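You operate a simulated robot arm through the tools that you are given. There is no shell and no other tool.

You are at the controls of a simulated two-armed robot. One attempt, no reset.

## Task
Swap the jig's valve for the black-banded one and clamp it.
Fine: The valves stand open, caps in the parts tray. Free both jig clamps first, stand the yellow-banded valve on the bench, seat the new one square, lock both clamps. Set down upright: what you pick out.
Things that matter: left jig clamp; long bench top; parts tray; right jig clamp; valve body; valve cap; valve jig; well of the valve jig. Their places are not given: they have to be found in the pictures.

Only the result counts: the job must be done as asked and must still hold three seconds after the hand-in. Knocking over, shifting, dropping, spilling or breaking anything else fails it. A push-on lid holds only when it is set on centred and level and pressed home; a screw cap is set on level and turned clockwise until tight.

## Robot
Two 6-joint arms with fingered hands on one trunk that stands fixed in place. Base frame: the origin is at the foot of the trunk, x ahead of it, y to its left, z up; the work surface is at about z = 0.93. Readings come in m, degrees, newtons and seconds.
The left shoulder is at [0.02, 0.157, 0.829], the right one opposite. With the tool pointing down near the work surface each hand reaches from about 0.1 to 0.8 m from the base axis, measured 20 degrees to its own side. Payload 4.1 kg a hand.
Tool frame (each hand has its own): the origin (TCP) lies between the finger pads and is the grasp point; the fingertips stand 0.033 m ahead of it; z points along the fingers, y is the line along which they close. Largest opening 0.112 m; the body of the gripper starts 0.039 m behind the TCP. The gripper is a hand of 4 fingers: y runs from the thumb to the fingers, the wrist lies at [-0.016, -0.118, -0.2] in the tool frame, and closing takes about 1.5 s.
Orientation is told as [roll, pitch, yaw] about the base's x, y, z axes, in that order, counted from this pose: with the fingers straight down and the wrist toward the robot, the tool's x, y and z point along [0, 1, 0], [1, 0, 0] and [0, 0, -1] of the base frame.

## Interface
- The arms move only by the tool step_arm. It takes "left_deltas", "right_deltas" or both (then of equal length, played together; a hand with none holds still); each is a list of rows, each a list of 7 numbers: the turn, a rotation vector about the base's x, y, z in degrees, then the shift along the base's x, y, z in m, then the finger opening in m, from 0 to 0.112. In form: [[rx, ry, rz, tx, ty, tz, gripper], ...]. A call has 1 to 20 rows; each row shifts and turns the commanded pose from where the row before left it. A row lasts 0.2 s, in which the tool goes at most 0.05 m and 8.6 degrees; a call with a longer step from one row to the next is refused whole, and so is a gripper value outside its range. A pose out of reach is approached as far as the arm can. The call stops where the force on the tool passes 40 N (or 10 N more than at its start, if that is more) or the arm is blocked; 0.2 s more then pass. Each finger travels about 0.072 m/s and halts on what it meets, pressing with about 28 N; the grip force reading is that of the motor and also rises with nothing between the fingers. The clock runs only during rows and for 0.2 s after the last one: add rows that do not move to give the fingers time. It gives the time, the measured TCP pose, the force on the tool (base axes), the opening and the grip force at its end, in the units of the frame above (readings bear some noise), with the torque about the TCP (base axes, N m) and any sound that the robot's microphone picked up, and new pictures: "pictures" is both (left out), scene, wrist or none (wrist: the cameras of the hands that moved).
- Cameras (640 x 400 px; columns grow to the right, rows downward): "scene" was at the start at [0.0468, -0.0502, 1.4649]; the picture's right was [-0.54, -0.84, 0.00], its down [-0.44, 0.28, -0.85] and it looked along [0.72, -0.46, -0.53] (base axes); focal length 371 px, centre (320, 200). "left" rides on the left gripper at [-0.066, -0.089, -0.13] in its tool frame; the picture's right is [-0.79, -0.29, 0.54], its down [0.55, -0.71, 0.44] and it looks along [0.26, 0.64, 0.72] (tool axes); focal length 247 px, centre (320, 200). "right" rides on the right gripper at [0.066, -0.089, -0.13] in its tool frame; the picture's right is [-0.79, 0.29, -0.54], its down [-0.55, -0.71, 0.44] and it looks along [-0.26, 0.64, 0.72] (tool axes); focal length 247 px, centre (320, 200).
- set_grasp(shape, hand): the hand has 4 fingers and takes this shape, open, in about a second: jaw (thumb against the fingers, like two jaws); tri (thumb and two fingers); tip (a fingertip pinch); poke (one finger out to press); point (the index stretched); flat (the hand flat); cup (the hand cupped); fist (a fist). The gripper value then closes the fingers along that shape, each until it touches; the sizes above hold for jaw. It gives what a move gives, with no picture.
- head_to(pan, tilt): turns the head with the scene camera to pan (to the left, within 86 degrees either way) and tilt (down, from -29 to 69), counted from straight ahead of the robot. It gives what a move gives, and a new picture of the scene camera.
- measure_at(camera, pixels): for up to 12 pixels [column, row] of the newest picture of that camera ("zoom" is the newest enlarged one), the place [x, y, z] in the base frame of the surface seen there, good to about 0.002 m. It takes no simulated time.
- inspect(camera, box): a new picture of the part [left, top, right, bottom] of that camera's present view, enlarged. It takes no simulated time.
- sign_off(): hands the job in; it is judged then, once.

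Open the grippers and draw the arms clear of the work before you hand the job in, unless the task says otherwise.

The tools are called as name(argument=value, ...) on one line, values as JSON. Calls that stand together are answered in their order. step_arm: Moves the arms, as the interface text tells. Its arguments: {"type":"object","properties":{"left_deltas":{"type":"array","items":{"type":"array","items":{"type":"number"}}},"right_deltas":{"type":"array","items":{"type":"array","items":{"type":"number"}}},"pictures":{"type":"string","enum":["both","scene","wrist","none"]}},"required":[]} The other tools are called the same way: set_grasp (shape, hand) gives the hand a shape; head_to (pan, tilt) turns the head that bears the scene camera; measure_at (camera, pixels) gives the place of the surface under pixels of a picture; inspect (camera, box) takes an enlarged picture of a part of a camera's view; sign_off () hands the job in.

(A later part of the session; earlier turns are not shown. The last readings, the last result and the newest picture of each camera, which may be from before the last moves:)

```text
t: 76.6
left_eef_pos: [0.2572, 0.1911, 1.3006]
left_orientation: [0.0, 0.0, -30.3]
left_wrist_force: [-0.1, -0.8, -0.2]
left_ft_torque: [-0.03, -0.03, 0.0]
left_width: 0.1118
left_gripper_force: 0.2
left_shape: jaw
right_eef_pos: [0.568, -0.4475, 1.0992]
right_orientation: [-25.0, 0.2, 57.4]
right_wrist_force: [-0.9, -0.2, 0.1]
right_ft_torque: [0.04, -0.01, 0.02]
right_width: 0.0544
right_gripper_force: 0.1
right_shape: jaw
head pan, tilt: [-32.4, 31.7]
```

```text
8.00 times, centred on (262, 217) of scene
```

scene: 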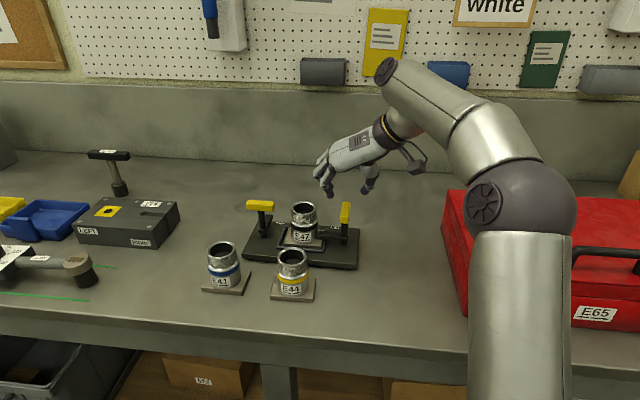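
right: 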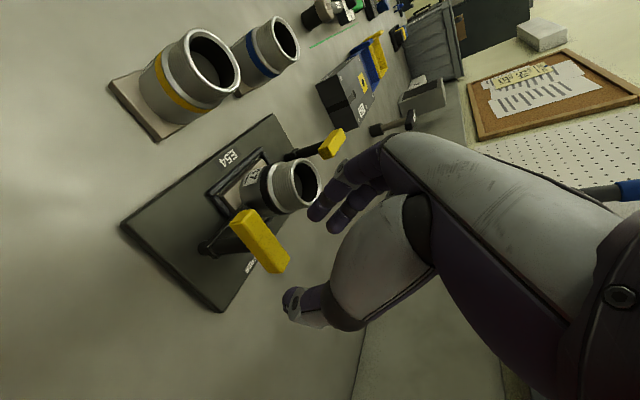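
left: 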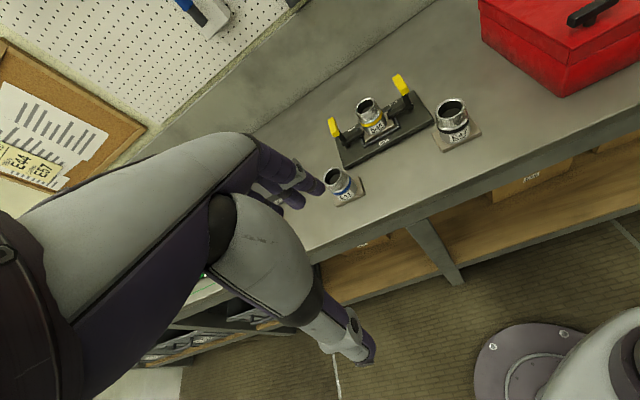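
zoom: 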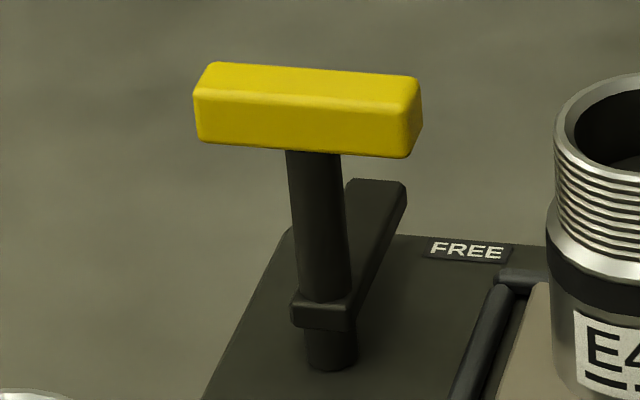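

measure_at(camera="zoom", pixels=[[215, 67], [410, 79], [200, 92], [412, 106], [310, 85], [205, 130], [405, 148], [330, 340], [320, 200], [325, 320]])

```text
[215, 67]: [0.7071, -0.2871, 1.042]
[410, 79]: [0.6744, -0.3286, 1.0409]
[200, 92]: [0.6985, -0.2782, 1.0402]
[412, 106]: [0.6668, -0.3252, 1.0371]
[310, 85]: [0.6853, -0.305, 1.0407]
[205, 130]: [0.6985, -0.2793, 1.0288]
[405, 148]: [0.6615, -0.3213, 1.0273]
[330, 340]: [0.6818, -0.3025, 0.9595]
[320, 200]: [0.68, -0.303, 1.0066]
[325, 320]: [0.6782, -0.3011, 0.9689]
```

The left handle centre is still (0.6867,-0.3048). I bring the hand there in the same pose in which I released it (yaw ≈ 5°, tilt +20°), first turning at the right side, then crossing above the valve at z≈1.11.

step_arm(right_deltas=[[0, 0, -7.5, 0, 0, 0.004, 0.06], [0, 0, -7.5, 0, 0, 0.004, 0.065], [0, 0, -7.5, 0, 0, 0.003, 0.065], [0, 0, -7.5, 0, 0, 0, 0.065], [0, 0, -7.5, 0, 0, 0, 0.065], [0, 0, -7.5, 0, 0, 0, 0.065], [0, 0, -7.4, 0, 0, 0, 0.065], [7.47, 0.65, 0, 0.0198, 0.0237, 0, 0.065], [7.47, 0.65, 0, 0.0198, 0.0237, 0, 0.065], [7.47, 0.65, 0, 0.0198, 0.0237, 0, 0.065], [7.47, 0.65, 0, 0.0198, 0.0237, 0, 0.065], [7.47, 0.65, 0, 0.0198, 0.0236, 0, 0.065], [7.47, 0.65, 0, 0.0196, 0.0234, 0, 0.065]])

inspect(camera="scene", box=[220, 130, 370, 270])

```text
t: 79.4
left_eef_pos: [0.2552, 0.1885, 1.3015]
left_orientation: [0.0, 0.0, -30.3]
left_wrist_force: [-0.6, -0.5, -0.1]
left_ft_torque: [0.0, -0.03, 0.0]
left_width: 0.1114
left_gripper_force: 0.1
left_shape: jaw
right_eef_pos: [0.6808, -0.3028, 1.1078]
right_orientation: [20.0, 0.2, 5.2]
right_wrist_force: [-0.2, 0.0, 0.3]
right_ft_torque: [-0.01, 0.04, -0.03]
right_width: 0.0645
right_gripper_force: 0.0
right_shape: jaw
right hand out of reach, approached as far as the arm can: row 13
head pan, tilt: [-32.4, 31.7]
```

scene: 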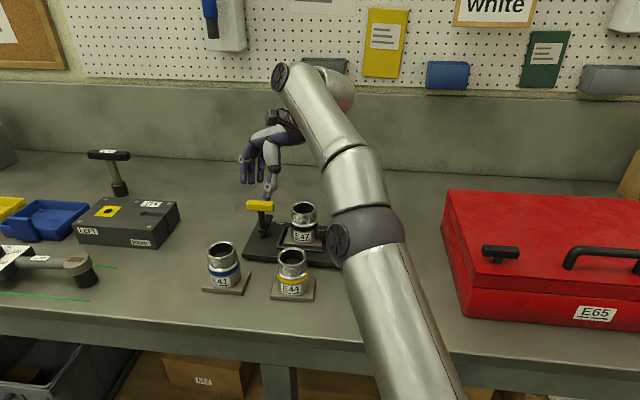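
right: 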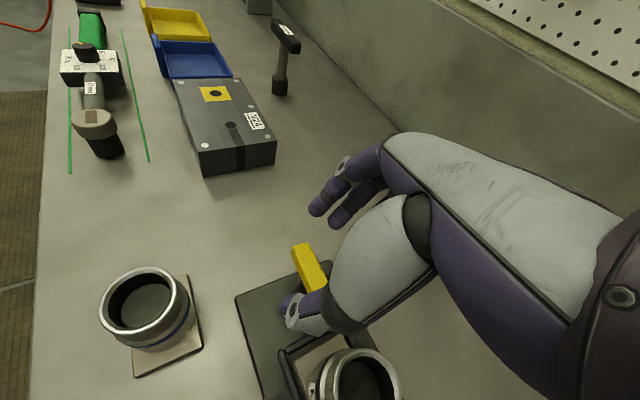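

```text
2.86 times, centred on (295, 200) of scene
```

zoom: 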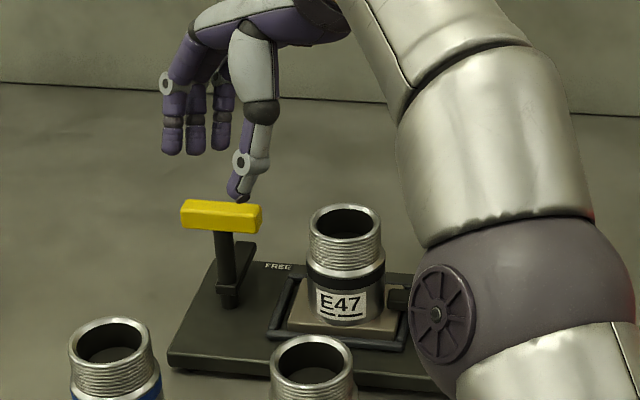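

Only the last row was slightly out of reach at this height. I lower 3 cm (still above the bar) and read the position.

step_arm(right_deltas=[[0, 0, 0, 0, 0, -0.015, 0.065], [0, 0, 0, 0, 0, -0.013, 0.065], [0, 0, 0, 0, 0, 0, 0.065]], pictures="wrist")

inspect(camera="right", box=[240, 180, 420, 350])

```text
t: 80.2
left_eef_pos: [0.2564, 0.1902, 1.3018]
left_orientation: [0.0, 0.0, -30.3]
left_wrist_force: [0.4, 0.0, -0.5]
left_ft_torque: [0.02, -0.01, -0.01]
left_width: 0.1116
left_gripper_force: 0.1
left_shape: jaw
right_eef_pos: [0.6797, -0.3043, 1.0795]
right_orientation: [20.0, 0.1, 5.2]
right_wrist_force: [-0.6, 0.7, 0.3]
right_ft_torque: [-0.01, -0.02, -0.01]
right_width: 0.0645
right_gripper_force: 0.0
right_shape: jaw
head pan, tilt: [-32.4, 31.7]
```

right: 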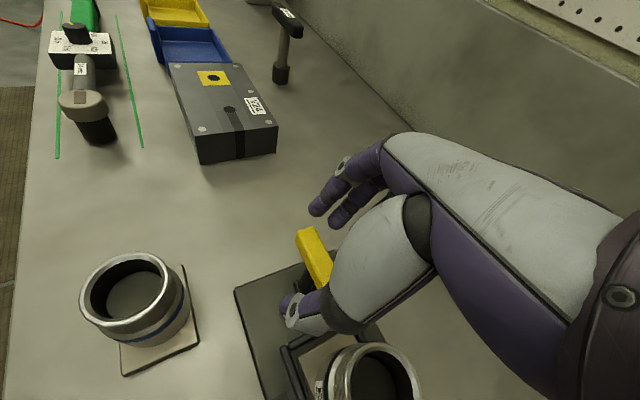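

```text
2.35 times, centred on (330, 265) of right
```

zoom: 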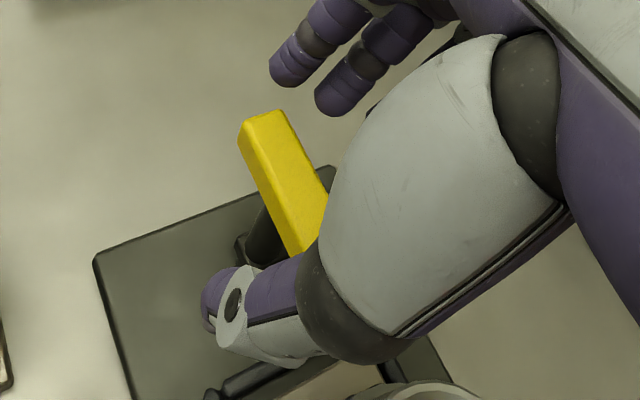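

The commanded pose was clipped at x≈0.680, so I add the missing 7 mm here, then lower around the bar to z≈1.045.

step_arm(right_deltas=[[0, 0, 0, 0.003, 0, -0.004, 0.065], [0, 0, 0, 0.004, -0.0003, -0.004, 0.065], [0, 0, 0, 0, 0, 0, 0.065]], pictures="none")

step_arm(right_deltas=[[0, 0, 0, 0, 0, 0, 0.065]], pictures="wrist")

inspect(camera="right", box=[240, 180, 420, 350])

```text
t: 81.0
left_eef_pos: [0.2558, 0.19, 1.3005]
left_orientation: [0.0, -0.1, -30.3]
left_wrist_force: [0.0, 0.7, 1.0]
left_ft_torque: [0.02, 0.0, 0.01]
left_width: 0.1118
left_gripper_force: 0.1
left_shape: jaw
right_eef_pos: [0.6866, -0.3044, 1.0707]
right_orientation: [20.0, 0.1, 5.1]
right_wrist_force: [-0.1, 0.1, -0.7]
right_ft_torque: [-0.02, -0.01, -0.02]
right_width: 0.0644
right_gripper_force: 0.0
right_shape: jaw
head pan, tilt: [-32.4, 31.7]
```

```text
t: 81.4
left_eef_pos: [0.2561, 0.1896, 1.3018]
left_orientation: [0.0, 0.1, -30.3]
left_wrist_force: [0.2, 0.1, -0.7]
left_ft_torque: [0.02, 0.0, -0.02]
left_width: 0.1117
left_gripper_force: 0.0
left_shape: jaw
right_eef_pos: [0.6864, -0.3042, 1.0722]
right_orientation: [20.0, 0.1, 5.1]
right_wrist_force: [-0.1, -0.1, -0.3]
right_ft_torque: [0.0, -0.03, -0.03]
right_width: 0.0643
right_gripper_force: 0.1
right_shape: jaw
head pan, tilt: [-32.4, 31.7]
```

right: 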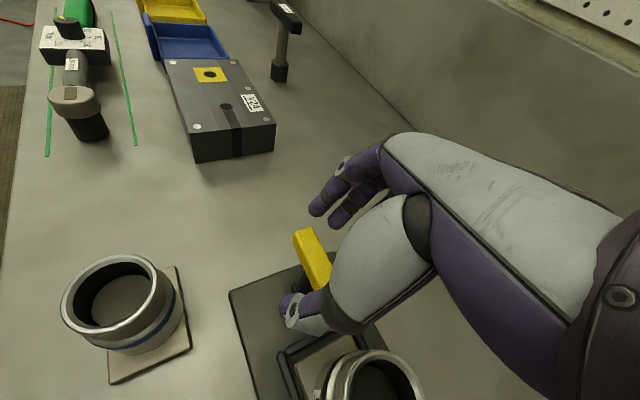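

```text
2.35 times, centred on (330, 265) of right
```

zoom: 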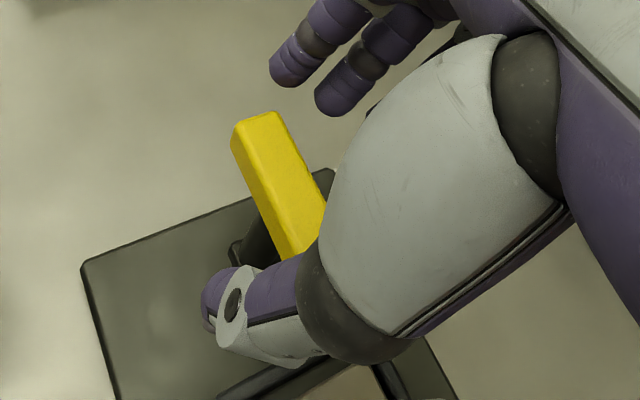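

Position (0.6866,-0.3044) is right over the post. I lower the remaining 2.7 cm with force check.

step_arm(right_deltas=[[0, 0, 0, 0, 0, -0.009, 0.065], [0, 0, 0, 0, 0, -0.009, 0.065], [0, 0, 0, 0, 0, -0.009, 0.065]], pictures="wrist")

inspect(camera="scene", box=[220, 130, 370, 270])

```text
t: 82.2
left_eef_pos: [0.2573, 0.1904, 1.3012]
left_orientation: [-0.1, 0.0, -30.2]
left_wrist_force: [1.0, -1.0, 0.0]
left_ft_torque: [-0.01, 0.0, 0.02]
left_width: 0.1114
left_gripper_force: 0.1
left_shape: jaw
right_eef_pos: [0.6869, -0.3027, 1.0433]
right_orientation: [20.0, 0.2, 5.2]
right_wrist_force: [-0.2, 0.1, 0.6]
right_ft_torque: [0.01, 0.03, 0.02]
right_width: 0.0644
right_gripper_force: 0.2
right_shape: jaw
head pan, tilt: [-32.4, 31.7]
```

right: 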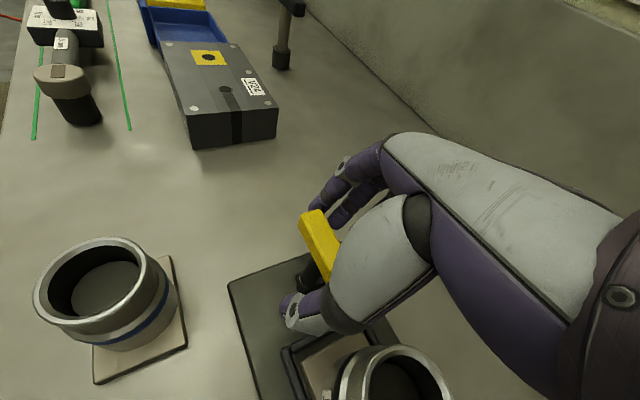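

```text
2.86 times, centred on (295, 200) of scene
```

zoom: 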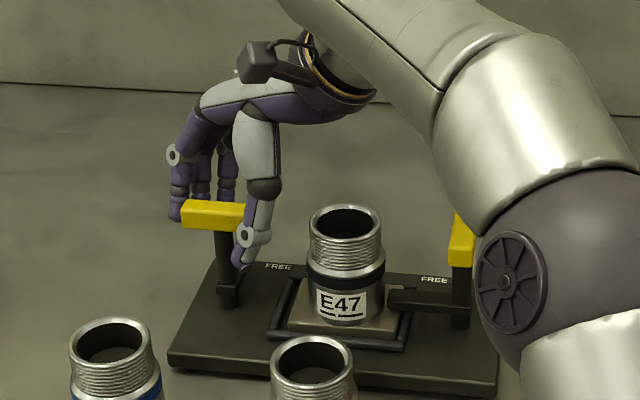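

No contact, and the bar lies diagonally between thumb and fingers as at the release. I close slowly.

step_arm(right_deltas=[[0, 0, 0, 0, 0, 0, 0.05], [0, 0, 0, 0, 0, 0, 0.04], [0, 0, 0, 0, 0, 0, 0.03], [0, 0, 0, 0, 0, 0, 0.02], [0, 0, 0, 0, 0, 0, 0.01], [0, 0, 0, 0, 0, 0, 0.0], [0, 0, 0, 0, 0, 0, 0.0]], pictures="wrist")

inspect(camera="scene", box=[220, 130, 370, 270])

```text
t: 83.8
left_eef_pos: [0.2562, 0.1905, 1.3009]
left_orientation: [0.0, 0.0, -30.3]
left_wrist_force: [-0.5, -0.4, 0.6]
left_ft_torque: [0.0, 0.0, 0.02]
left_width: 0.1118
left_gripper_force: 0.0
left_shape: jaw
right_eef_pos: [0.6872, -0.302, 1.0433]
right_orientation: [19.9, 0.1, 5.2]
right_wrist_force: [6.0, 5.8, 0.1]
right_ft_torque: [0.13, -0.26, -0.16]
right_width: 0.0236
right_gripper_force: 27.9
right_shape: jaw
head pan, tilt: [-32.4, 31.7]
```

right: 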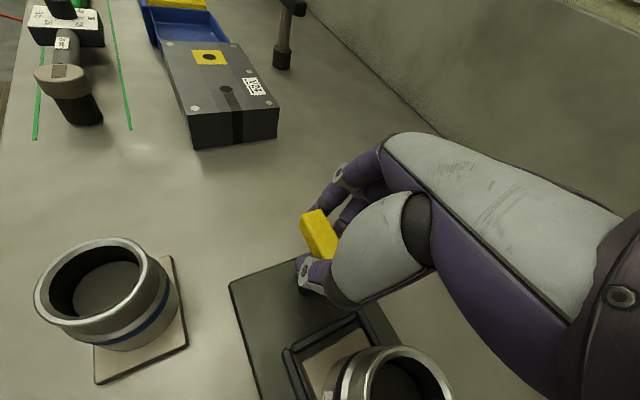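

```text
2.86 times, centred on (295, 200) of scene
```

zoom: 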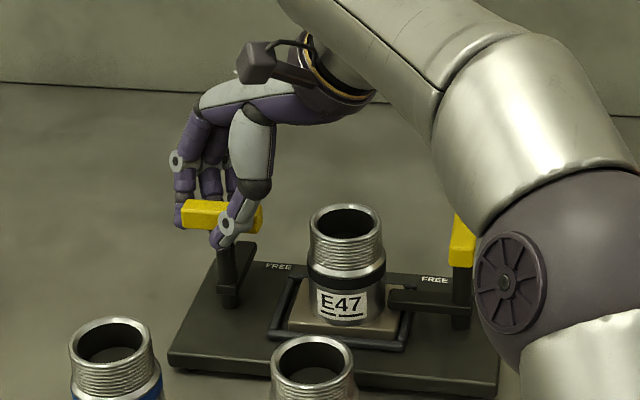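

Held as before (width 0.024). I turn clockwise 15° and check that the arm follows.

step_arm(right_deltas=[[0, 0, -3, 0, 0, 0, 0.0], [0, 0, -3, 0, 0, 0, 0.0], [0, 0, -3, 0, 0, 0, 0.0], [0, 0, -3, 0, 0, 0, 0.0], [0, 0, -3, 0, 0, 0, 0.0]], pictures="wrist")

inspect(camera="scene", box=[220, 130, 370, 270])

```text
t: 85.0
left_eef_pos: [0.2562, 0.1891, 1.2999]
left_orientation: [-0.1, 0.0, -30.3]
left_wrist_force: [0.7, 0.3, -0.4]
left_ft_torque: [-0.01, -0.01, -0.04]
left_width: 0.1115
left_gripper_force: 0.1
left_shape: jaw
right_eef_pos: [0.6879, -0.3046, 1.0411]
right_orientation: [19.9, 0.2, -10.0]
right_wrist_force: [-5.0, 3.8, 0.6]
right_ft_torque: [-0.01, 0.19, -0.03]
right_width: 0.0216
right_gripper_force: 27.7
right_shape: jaw
head pan, tilt: [-32.4, 31.7]
```

right: 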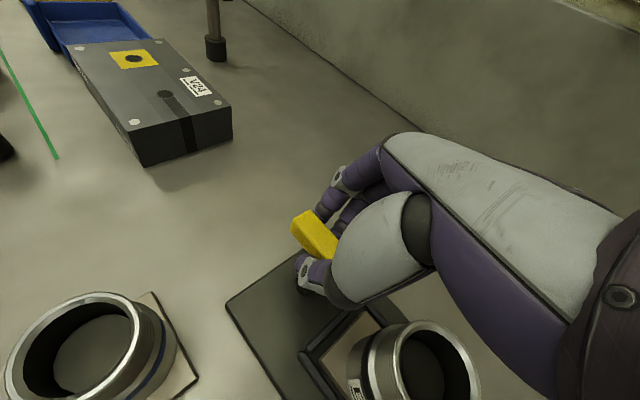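

```text
2.86 times, centred on (295, 200) of scene
```

zoom: 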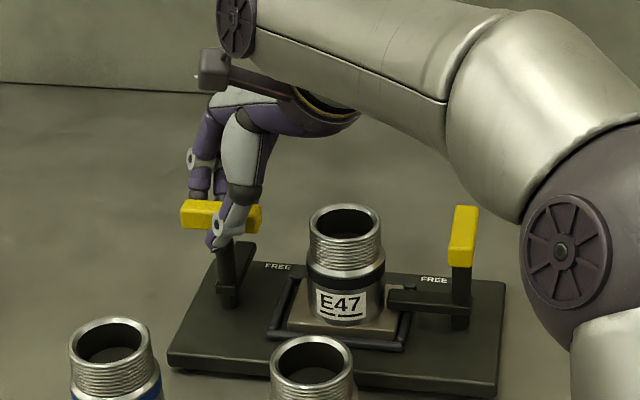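

The bar slipped toward lying flat in the hand (arm hardly moved), which is the natural flush hold at yaw -39°. I keep turning clockwise so that the hand becomes flush and then carries the bar along.

step_arm(right_deltas=[[0, 0, -3, 0, 0, 0, 0.0], [0, 0, -3, 0, 0, 0, 0.0], [0, 0, -3, 0, 0, 0, 0.0], [0, 0, -3, 0, 0, 0, 0.0], [0, 0, -3, 0, 0, 0, 0.0], [0, 0, -3, 0, 0, 0, 0.0], [0, 0, -3, 0, 0, 0, 0.0], [0, 0, -3, 0, 0, 0, 0.0]], pictures="wrist")

inspect(camera="scene", box=[220, 130, 370, 270])

```text
t: 86.8
left_eef_pos: [0.2564, 0.1898, 1.3013]
left_orientation: [0.1, 0.0, -30.3]
left_wrist_force: [-0.8, -0.5, 0.6]
left_ft_torque: [0.01, -0.02, 0.04]
left_width: 0.1114
left_gripper_force: 0.1
left_shape: jaw
right_eef_pos: [0.6872, -0.3035, 1.0431]
right_orientation: [20.0, 0.2, -33.9]
right_wrist_force: [-1.3, 4.7, -0.2]
right_ft_torque: [0.04, 0.04, 0.07]
right_width: 0.0207
right_gripper_force: 28.0
right_shape: jaw
head pan, tilt: [-32.4, 31.7]
```

right: 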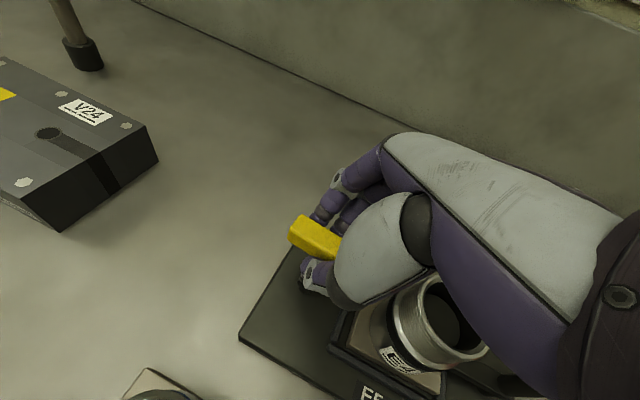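

```text
2.86 times, centred on (295, 200) of scene
```

zoom: 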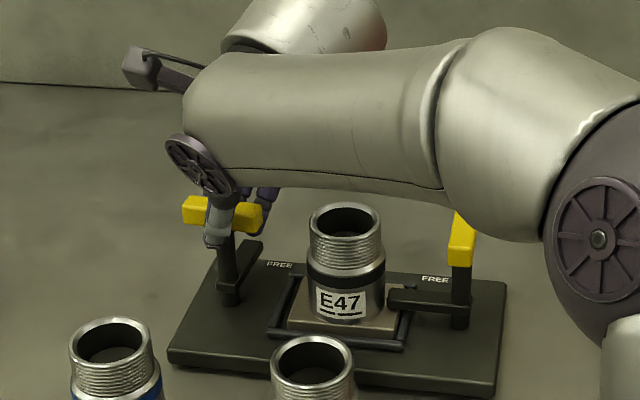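

The arm has begun to swing (tip at zoom (258,247)). I continue clockwise by 30° more.

step_arm(right_deltas=[[0, 0, -3, 0, 0, 0, 0.0], [0, 0, -3, 0, 0, 0, 0.0], [0, 0, -3, 0, 0, 0, 0.0], [0, 0, -3, 0, 0, 0, 0.0], [0, 0, -3, 0, 0, 0, 0.0], [0, 0, -3, 0, 0, 0, 0.0], [0, 0, -3, 0, 0, 0, 0.0], [0, 0, -3, 0, 0, 0, 0.0], [0, 0, -3, 0, 0, 0, 0.0], [0, 0, -3, 0, 0, 0, 0.0]], pictures="wrist")

inspect(camera="scene", box=[220, 130, 370, 270])

inspect(camera="right", box=[240, 140, 460, 370])

```text
t: 89.0
left_eef_pos: [0.2574, 0.1903, 1.302]
left_orientation: [0.0, 0.0, -30.3]
left_wrist_force: [0.9, -0.2, 0.9]
left_ft_torque: [-0.02, 0.01, 0.0]
left_width: 0.1119
left_gripper_force: 0.0
left_shape: jaw
right_eef_pos: [0.6877, -0.3036, 1.0435]
right_orientation: [19.9, 0.0, -64.0]
right_wrist_force: [2.5, 6.8, -0.4]
right_ft_torque: [0.08, 0.03, 0.03]
right_width: 0.0211
right_gripper_force: 28.3
right_shape: jaw
head pan, tilt: [-32.4, 31.7]
```

right: 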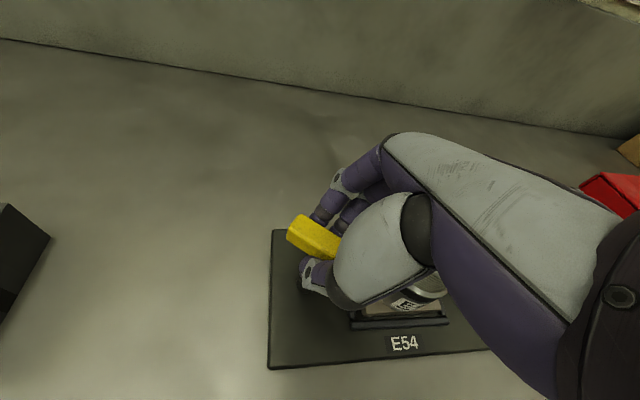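

```text
2.86 times, centred on (295, 200) of scene
```

zoom: 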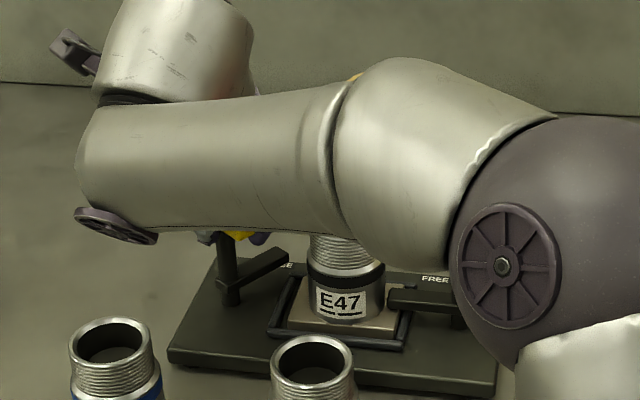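

```text
1.74 times, centred on (350, 255) of right
```

zoom: 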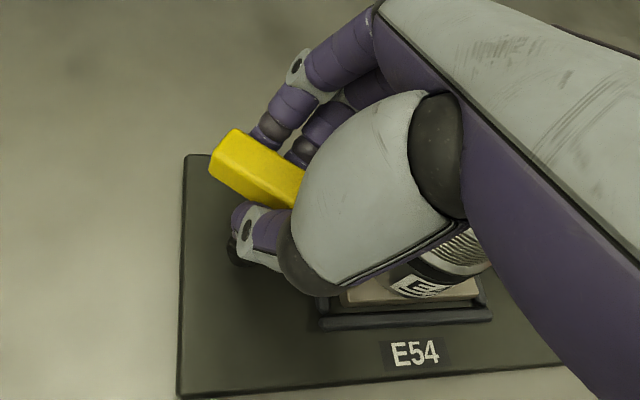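

The arm is about 55° from lock now and moves with the hand. I continue clockwise to about yaw -85°.

step_arm(right_deltas=[[0, 0, -3, 0, 0, 0, 0.0], [0, 0, -3, 0, 0, 0, 0.0], [0, 0, -3, 0, 0, 0, 0.0], [0, 0, -3, 0, 0, 0, 0.0], [0, 0, -3, 0, 0, 0, 0.0], [0, 0, -3, 0, 0, 0, 0.0], [0, 0, -3, 0, 0, 0, 0.0]], pictures="wrist")

inspect(camera="scene", box=[220, 130, 370, 270])

inspect(camera="right", box=[240, 140, 460, 370])

```text
t: 90.6
left_eef_pos: [0.2568, 0.191, 1.3008]
left_orientation: [0.0, -0.1, -30.3]
left_wrist_force: [-1.3, -0.6, 0.0]
left_ft_torque: [-0.06, 0.01, -0.02]
left_width: 0.1119
left_gripper_force: 0.0
left_shape: jaw
right_eef_pos: [0.6879, -0.3044, 1.0418]
right_orientation: [19.9, 0.2, -84.8]
right_wrist_force: [5.3, 7.6, -0.3]
right_ft_torque: [0.07, -0.01, 0.01]
right_width: 0.0209
right_gripper_force: 27.9
right_shape: jaw
head pan, tilt: [-32.4, 31.7]
```

right: 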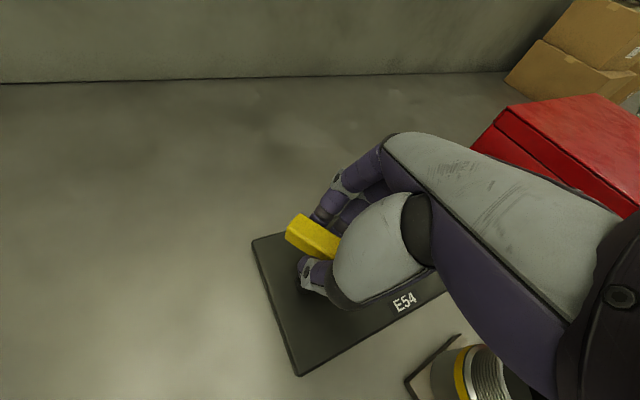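

```text
2.86 times, centred on (295, 200) of scene
```

zoom: 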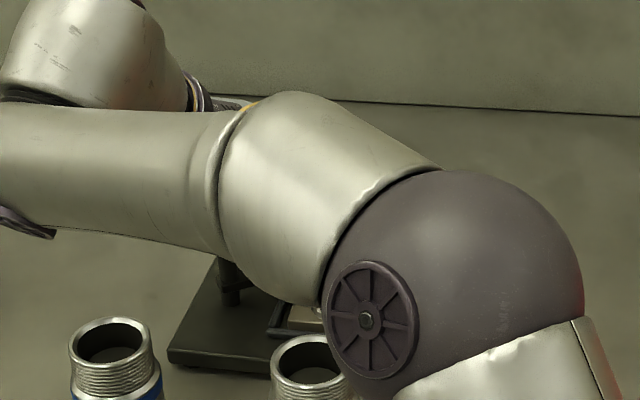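

```text
1.74 times, centred on (350, 255) of right
```

zoom: 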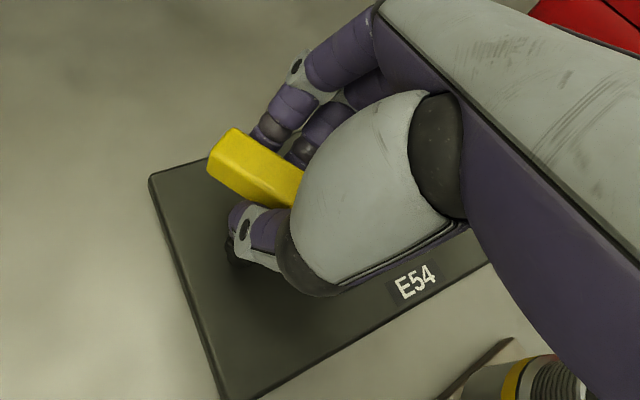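

The hand at yaw -85° carries the bar with almost no slip now and nothing touches (Fz ≈ 0). I continue clockwise in small steps to -97°, watching the vertical force because a knuckle passes close to the valve rim.

step_arm(right_deltas=[[0, 0, -2, 0, 0, 0, 0.0], [0, 0, -2, 0, 0, 0, 0.0], [0, 0, -2, 0, 0, 0, 0.0]], pictures="none")

step_arm(right_deltas=[[0, 0, -2, 0, 0, 0, 0.0], [0, 0, -2, 0, 0, 0, 0.0], [0, 0, -2, 0, 0, 0, 0.0]], pictures="wrist")

inspect(camera="right", box=[240, 140, 460, 370])

```text
t: 91.4
left_eef_pos: [0.2572, 0.1905, 1.3021]
left_orientation: [0.0, 0.0, -30.3]
left_wrist_force: [-0.1, -0.1, 0.0]
left_ft_torque: [0.0, 0.0, 0.01]
left_width: 0.1114
left_gripper_force: 0.0
left_shape: jaw
right_eef_pos: [0.6864, -0.304, 1.0446]
right_orientation: [20.1, 0.2, -90.9]
right_wrist_force: [5.8, 6.3, -0.4]
right_ft_torque: [0.12, -0.03, 0.03]
right_width: 0.021
right_gripper_force: 28.0
right_shape: jaw
head pan, tilt: [-32.4, 31.7]
```

```text
t: 92.2
left_eef_pos: [0.2556, 0.1897, 1.3019]
left_orientation: [0.0, 0.0, -30.2]
left_wrist_force: [-0.3, 0.4, 1.1]
left_ft_torque: [0.02, -0.02, -0.01]
left_width: 0.1115
left_gripper_force: 0.1
left_shape: jaw
right_eef_pos: [0.6886, -0.304, 1.043]
right_orientation: [19.9, 0.0, -96.9]
right_wrist_force: [5.9, 8.2, -0.2]
right_ft_torque: [0.14, 0.03, 0.06]
right_width: 0.0207
right_gripper_force: 28.0
right_shape: jaw
head pan, tilt: [-32.4, 31.7]
```

right: 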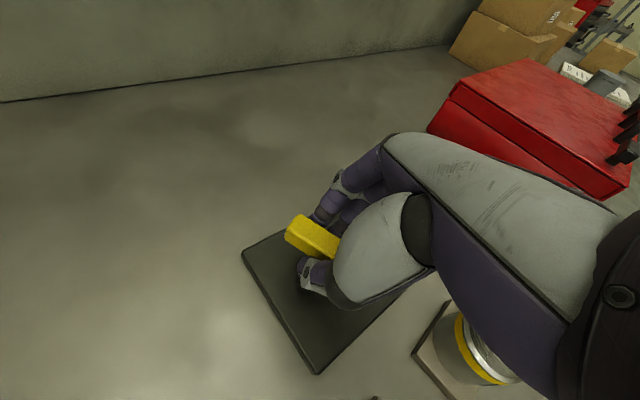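

```text
1.74 times, centred on (350, 255) of right
```

zoom: 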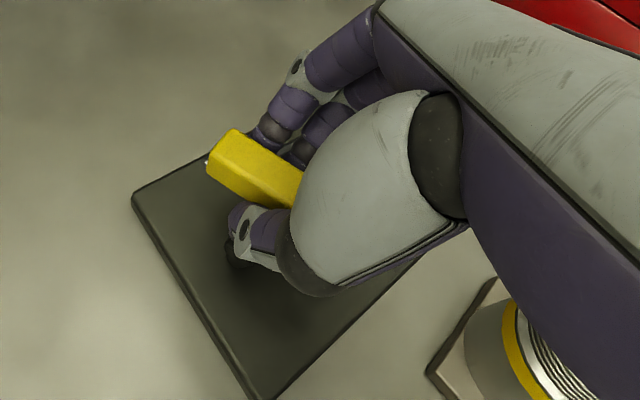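

The bar still needs about 27° to lie along the depth direction. I continue with a small increase of tilt to stay in reach, and relax the side force by moving 1 mm along it.

step_arm(right_deltas=[[0, 0, 0, 0.0008, 0.001, 0, 0.0], [-0.2, -1.5, -2, 0, 0, 0, 0.0], [-0.25, -1.5, -2, 0, 0, 0, 0.0], [-0.3, -1.5, -2, 0, 0, 0, 0.0]], pictures="wrist")

inspect(camera="right", box=[240, 140, 460, 370])

inspect(camera="scene", box=[220, 130, 370, 270])

```text
t: 93.2
left_eef_pos: [0.2558, 0.1896, 1.3015]
left_orientation: [0.0, 0.0, -30.3]
left_wrist_force: [0.7, 0.7, -0.3]
left_ft_torque: [0.02, 0.0, -0.04]
left_width: 0.1114
left_gripper_force: 0.1
left_shape: jaw
right_eef_pos: [0.6883, -0.3039, 1.0431]
right_orientation: [24.5, 0.1, -103.0]
right_wrist_force: [-2.4, 5.1, -0.1]
right_ft_torque: [0.08, 0.25, 0.0]
right_width: 0.0208
right_gripper_force: 27.9
right_shape: jaw
head pan, tilt: [-32.4, 31.7]
```

right: 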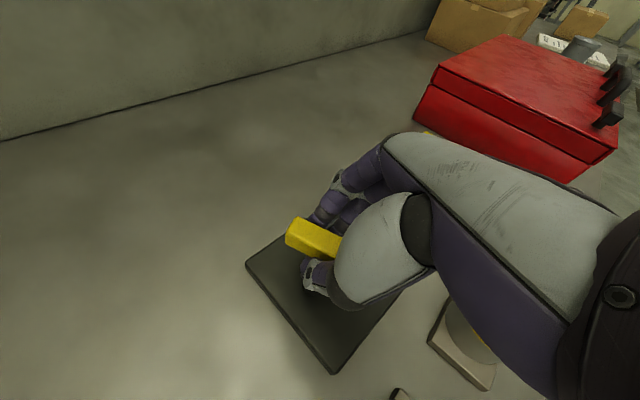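

```text
1.74 times, centred on (350, 255) of right
```

zoom: 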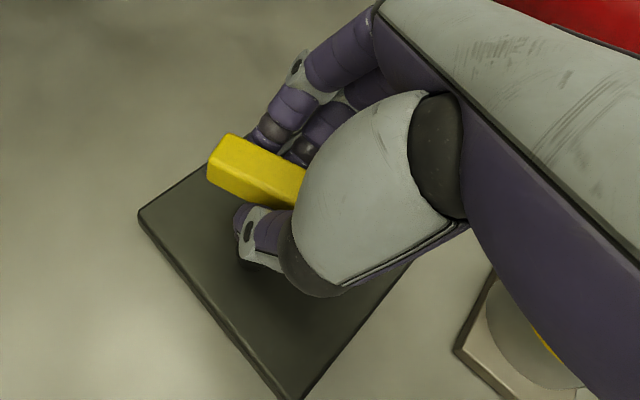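

```text
2.86 times, centred on (295, 200) of scene
```

zoom: 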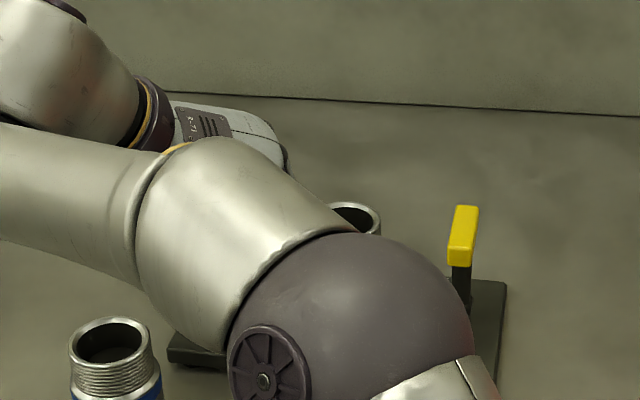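

Going well, side force is down to 5 N. I continue another 10° clockwise with the tilt rising slightly.

step_arm(right_deltas=[[-0.25, -1.0, -2, 0, 0, 0, 0.0], [-0.27, -1.0, -2, 0, 0, 0, 0.0], [-0.3, -1.0, -2, 0, 0, 0, 0.0], [-0.33, -1.0, -2, 0, 0, 0, 0.0], [-0.36, -1.0, -2, 0, 0, 0, 0.0]], pictures="wrist")

inspect(camera="right", box=[240, 140, 460, 370])

```text
t: 94.4
left_eef_pos: [0.2554, 0.1905, 1.3004]
left_orientation: [0.0, 0.0, -30.3]
left_wrist_force: [0.0, -0.7, 0.6]
left_ft_torque: [0.0, 0.02, 0.02]
left_width: 0.1118
left_gripper_force: 0.0
left_shape: jaw
right_eef_pos: [0.6875, -0.3027, 1.043]
right_orientation: [29.8, 0.3, -112.8]
right_wrist_force: [-2.0, 3.9, -0.3]
right_ft_torque: [0.04, 0.22, 0.01]
right_width: 0.0208
right_gripper_force: 28.2
right_shape: jaw
head pan, tilt: [-32.4, 31.7]
```

right: 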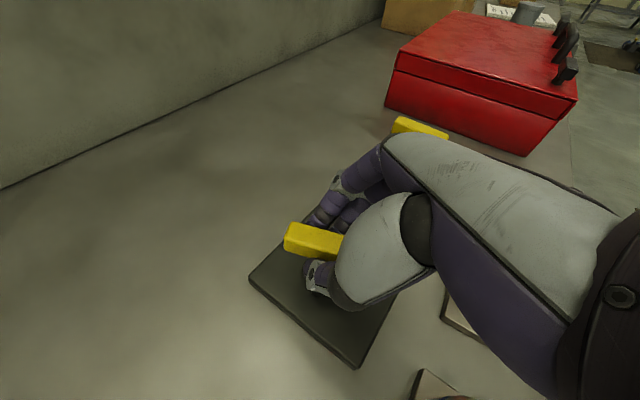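

```text
1.74 times, centred on (350, 255) of right
```

zoom: 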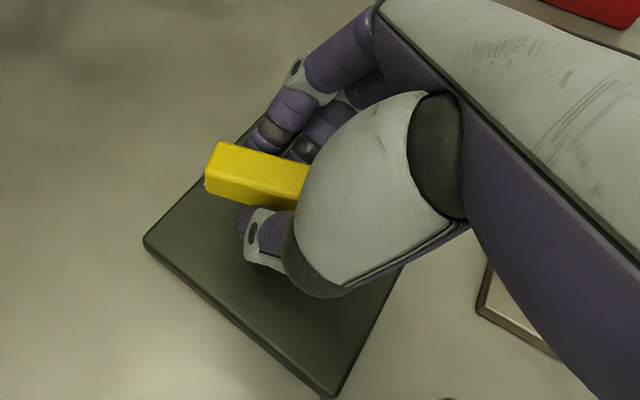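

By the vanishing-point geometry the bar is at about -20°, flush in the hand, with 19° left to the lock. I continue clockwise with further tilt.

step_arm(right_deltas=[[-0.4, -0.93, -2, 0, 0, 0, 0.0], [-0.42, -0.92, -2, 0, 0, 0, 0.0], [-0.45, -0.9, -2, 0, 0, 0, 0.0], [-0.48, -0.88, -2, 0, 0, 0, 0.0]], pictures="wrist")

inspect(camera="right", box=[240, 140, 460, 370])

```text
t: 95.4
left_eef_pos: [0.2564, 0.1906, 1.3013]
left_orientation: [-0.1, 0.0, -30.3]
left_wrist_force: [0.1, -0.1, -0.4]
left_ft_torque: [-0.01, 0.0, -0.02]
left_width: 0.112
left_gripper_force: 0.1
left_shape: jaw
right_eef_pos: [0.6885, -0.3018, 1.0441]
right_orientation: [33.8, 0.4, -120.8]
right_wrist_force: [3.2, 6.0, -0.5]
right_ft_torque: [0.14, 0.18, 0.07]
right_width: 0.02
right_gripper_force: 27.9
right_shape: jaw
head pan, tilt: [-32.4, 31.7]
```

right: 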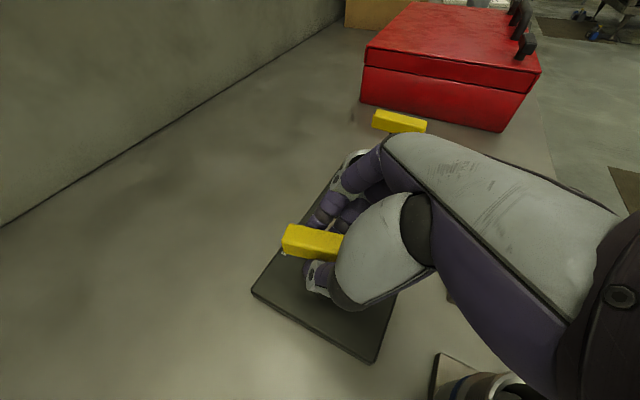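

```text
1.74 times, centred on (350, 255) of right
```

zoom: 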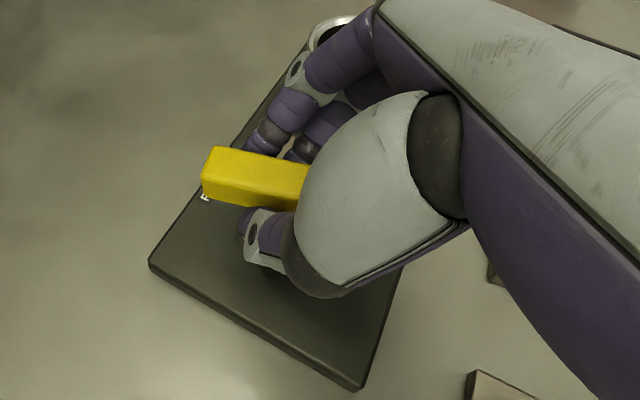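

Force and torque remain small. I continue with the next 8°.

step_arm(right_deltas=[[-0.5, -0.86, -2, 0, 0, 0, 0.0], [-0.53, -0.85, -2, 0, 0, 0, 0.0], [-0.56, -0.83, -2, 0, 0, 0, 0.0], [-0.58, -0.81, -2, 0, 0, 0, 0.0]], pictures="wrist")

inspect(camera="right", box=[240, 90, 460, 320])

```text
t: 96.4
left_eef_pos: [0.2562, 0.1903, 1.3013]
left_orientation: [0.0, 0.0, -30.3]
left_wrist_force: [0.4, 0.1, 0.6]
left_ft_torque: [-0.01, 0.02, -0.01]
left_width: 0.1117
left_gripper_force: 0.2
left_shape: jaw
right_eef_pos: [0.6839, -0.3024, 1.0416]
right_orientation: [37.8, 0.4, -128.7]
right_wrist_force: [11.2, 8.8, -1.3]
right_ft_torque: [0.18, 0.03, 0.09]
right_width: 0.0202
right_gripper_force: 28.0
right_shape: jaw
right hand out of reach, approached as far as the arm can: row 4
head pan, tilt: [-32.4, 31.7]
```

right: 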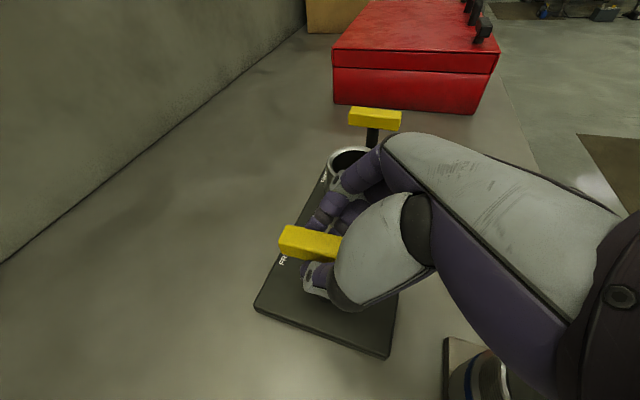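

```text
1.74 times, centred on (350, 205) of right
```

zoom: 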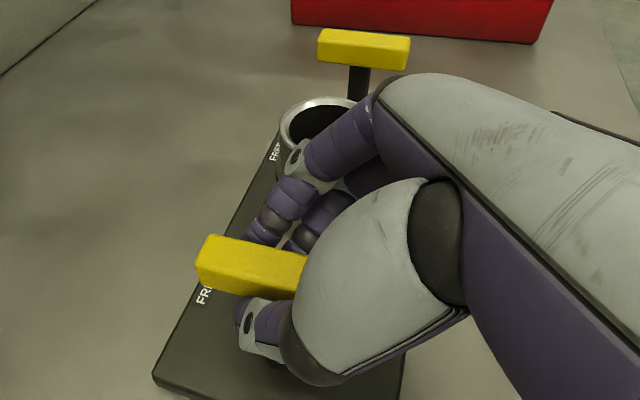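

The last row was at the arm's limit and pulled sideways (14 N), but by the geometry the bar is at about -36.5°, only ~3° from lock. I open the hand now to relieve the force, then turn the open hand back 8° and lift off.

step_arm(right_deltas=[[0, 0, 0, 0, 0, 0, 0.02], [0, 0, 0, 0, 0, 0, 0.035], [0, 0, 0, 0, 0, 0, 0.05], [0, 0, 0, 0, 0, 0, 0.055]], pictures="wrist")

inspect(camera="right", box=[240, 90, 460, 320])

```text
t: 97.4
left_eef_pos: [0.2545, 0.1893, 1.3009]
left_orientation: [0.1, 0.1, -30.3]
left_wrist_force: [-0.2, 0.0, 0.3]
left_ft_torque: [-0.04, 0.0, -0.02]
left_width: 0.112
left_gripper_force: 0.1
left_shape: jaw
right_eef_pos: [0.6831, -0.3041, 1.0421]
right_orientation: [37.8, 0.5, -129.0]
right_wrist_force: [-0.2, 0.5, 0.6]
right_ft_torque: [-0.01, -0.01, 0.02]
right_width: 0.0546
right_gripper_force: 0.1
right_shape: jaw
head pan, tilt: [-32.4, 31.7]
```

right: 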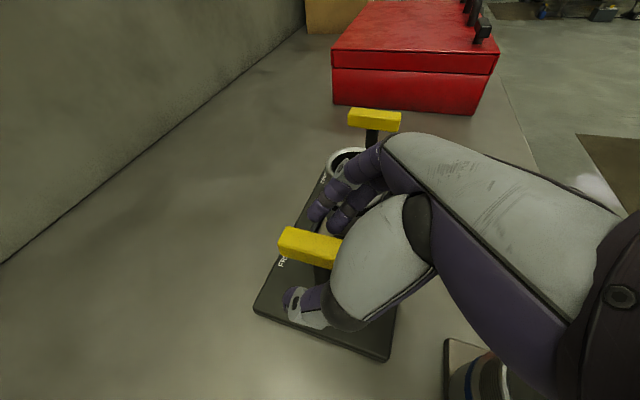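

```text
1.74 times, centred on (350, 205) of right
```

zoom: 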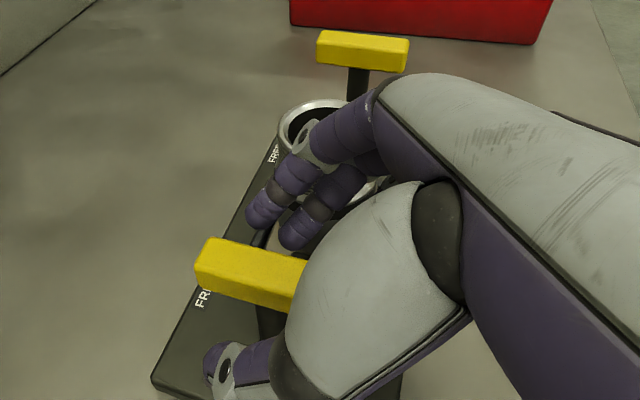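

Open and force-free. I turn the open hand back by 9° and lift straight up, then look at the clamp.

step_arm(right_deltas=[[0, 0, 3, 0.001, -0.0005, 0, 0.055], [0, 0, 3, 0.001, -0.0005, 0, 0.055], [0, 0, 3, 0.001, 0, 0, 0.055], [0, 0, 0, 0, 0, 0.012, 0.055], [0, 0, 0, 0, 0, 0.015, 0.055], [0, 0, 0, 0, 0, 0.015, 0.055], [0, 0, 0, 0, 0, 0.015, 0.055]])

inspect(camera="right", box=[220, 110, 440, 340])

```text
t: 99.0
left_eef_pos: [0.2558, 0.189, 1.3028]
left_orientation: [0.0, -0.1, -30.4]
left_wrist_force: [-0.4, -0.6, 0.0]
left_ft_torque: [0.01, -0.07, 0.05]
left_width: 0.1117
left_gripper_force: 0.0
left_shape: jaw
right_eef_pos: [0.6893, -0.3031, 1.0913]
right_orientation: [37.9, 0.5, -119.8]
right_wrist_force: [-0.4, 0.7, 0.6]
right_ft_torque: [0.04, 0.02, 0.06]
right_width: 0.0548
right_gripper_force: 0.0
right_shape: jaw
right hand out of reach, approached as far as the arm can: row 2, 3, 6, 7
head pan, tilt: [-32.4, 31.7]
```

scene: 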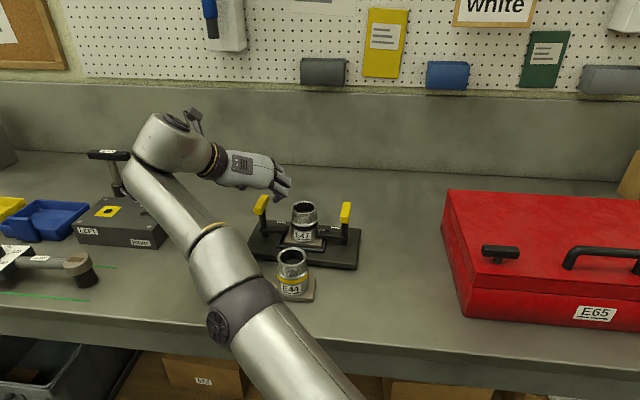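
right: 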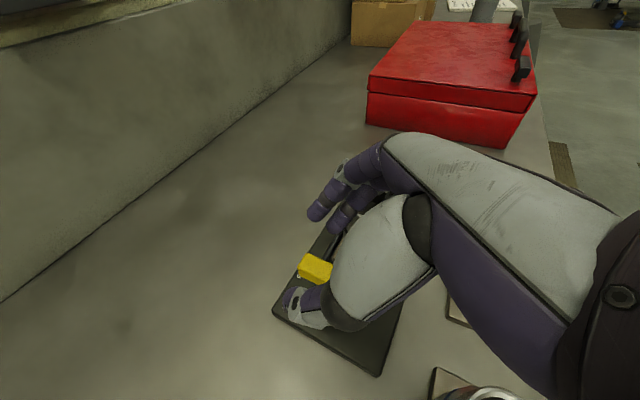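

```text
1.74 times, centred on (330, 225) of right
```

zoom: 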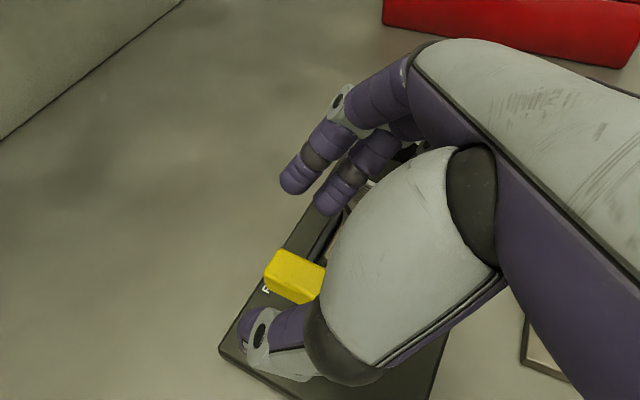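

The arm is stretched to the left now; I check that its wrist and forearm are clear of the hammer and box there, and look at the clamp.

measure_at(camera="scene", pixels=[[140, 150], [165, 160], [150, 180], [190, 220], [225, 270], [108, 155], [118, 185], [160, 205], [258, 205], [262, 200]])

inspect(camera="scene", box=[235, 190, 375, 277])

```text
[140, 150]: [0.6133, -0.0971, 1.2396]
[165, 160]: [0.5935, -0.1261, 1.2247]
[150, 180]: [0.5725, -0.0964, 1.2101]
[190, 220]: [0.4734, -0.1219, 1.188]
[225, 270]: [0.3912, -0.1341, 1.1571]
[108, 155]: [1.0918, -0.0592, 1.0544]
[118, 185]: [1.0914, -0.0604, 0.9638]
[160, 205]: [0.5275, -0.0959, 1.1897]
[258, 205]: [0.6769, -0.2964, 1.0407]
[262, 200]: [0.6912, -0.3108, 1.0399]
```

```text
4.57 times, centred on (305, 234) of scene
```

zoom: 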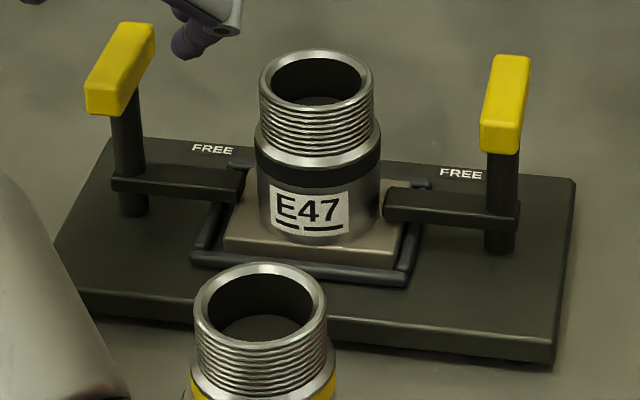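

Both clamp arms now lie over the plate as in the first picture, and the arm's wrist is clear at z≈1.2. I zoom on the left clamp to see whether it is fully home.

inspect(camera="scene", box=[245, 190, 320, 255])

```text
6.15 times, centred on (282, 222) of scene
```

zoom: 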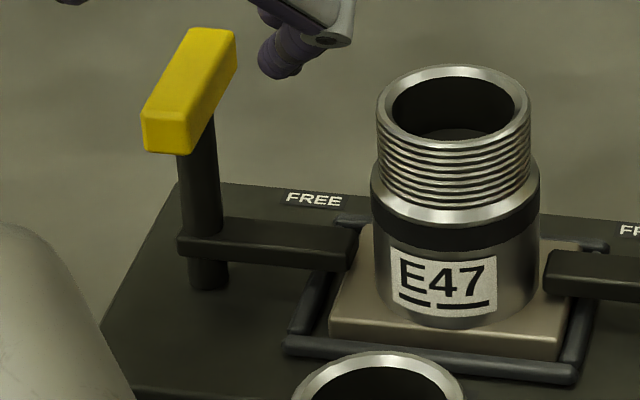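

I measure both handles and the jig's new direction to judge whether each clamp is at its stop and how far the jig turned.

measure_at(camera="zoom", pixels=[[195, 35], [229, 40], [152, 108], [186, 113], [190, 242], [340, 256], [315, 198], [300, 345], [480, 362], [205, 275], [560, 365], [140, 290]])

inspect(camera="scene", box=[302, 193, 372, 258])

```text
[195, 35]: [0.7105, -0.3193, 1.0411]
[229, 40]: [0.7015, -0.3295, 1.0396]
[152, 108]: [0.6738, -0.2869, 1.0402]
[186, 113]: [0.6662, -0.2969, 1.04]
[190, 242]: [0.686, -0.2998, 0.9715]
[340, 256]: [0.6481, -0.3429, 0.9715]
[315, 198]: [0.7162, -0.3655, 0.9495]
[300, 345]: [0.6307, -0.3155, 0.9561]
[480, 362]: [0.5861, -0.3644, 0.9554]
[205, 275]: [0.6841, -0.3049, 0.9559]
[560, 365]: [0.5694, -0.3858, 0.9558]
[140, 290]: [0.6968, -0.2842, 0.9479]
```

```text
6.15 times, centred on (337, 226) of scene
```

zoom: 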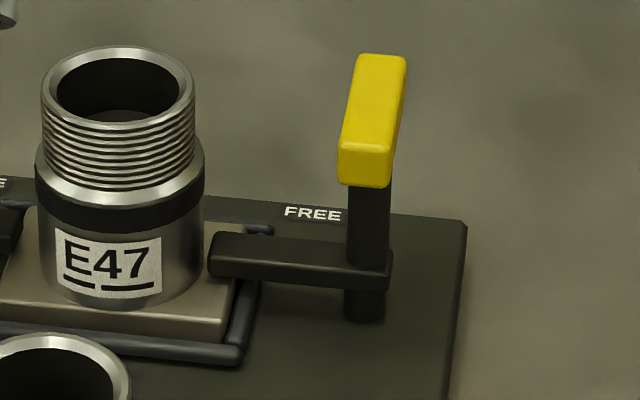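

measure_at(camera="zoom", pixels=[[364, 60], [400, 63], [346, 143], [386, 147], [220, 255], [375, 272], [312, 213], [458, 225], [230, 352], [100, 340], [365, 300], [235, 330]])

```text
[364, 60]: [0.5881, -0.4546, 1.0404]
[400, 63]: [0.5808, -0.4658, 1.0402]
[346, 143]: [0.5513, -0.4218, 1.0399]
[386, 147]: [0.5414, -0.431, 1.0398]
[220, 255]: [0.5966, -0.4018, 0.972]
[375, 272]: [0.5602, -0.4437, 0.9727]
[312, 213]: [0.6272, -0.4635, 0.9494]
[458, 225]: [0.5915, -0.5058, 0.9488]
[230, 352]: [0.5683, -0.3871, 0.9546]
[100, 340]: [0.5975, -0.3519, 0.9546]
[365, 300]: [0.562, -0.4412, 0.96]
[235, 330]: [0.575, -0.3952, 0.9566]
```

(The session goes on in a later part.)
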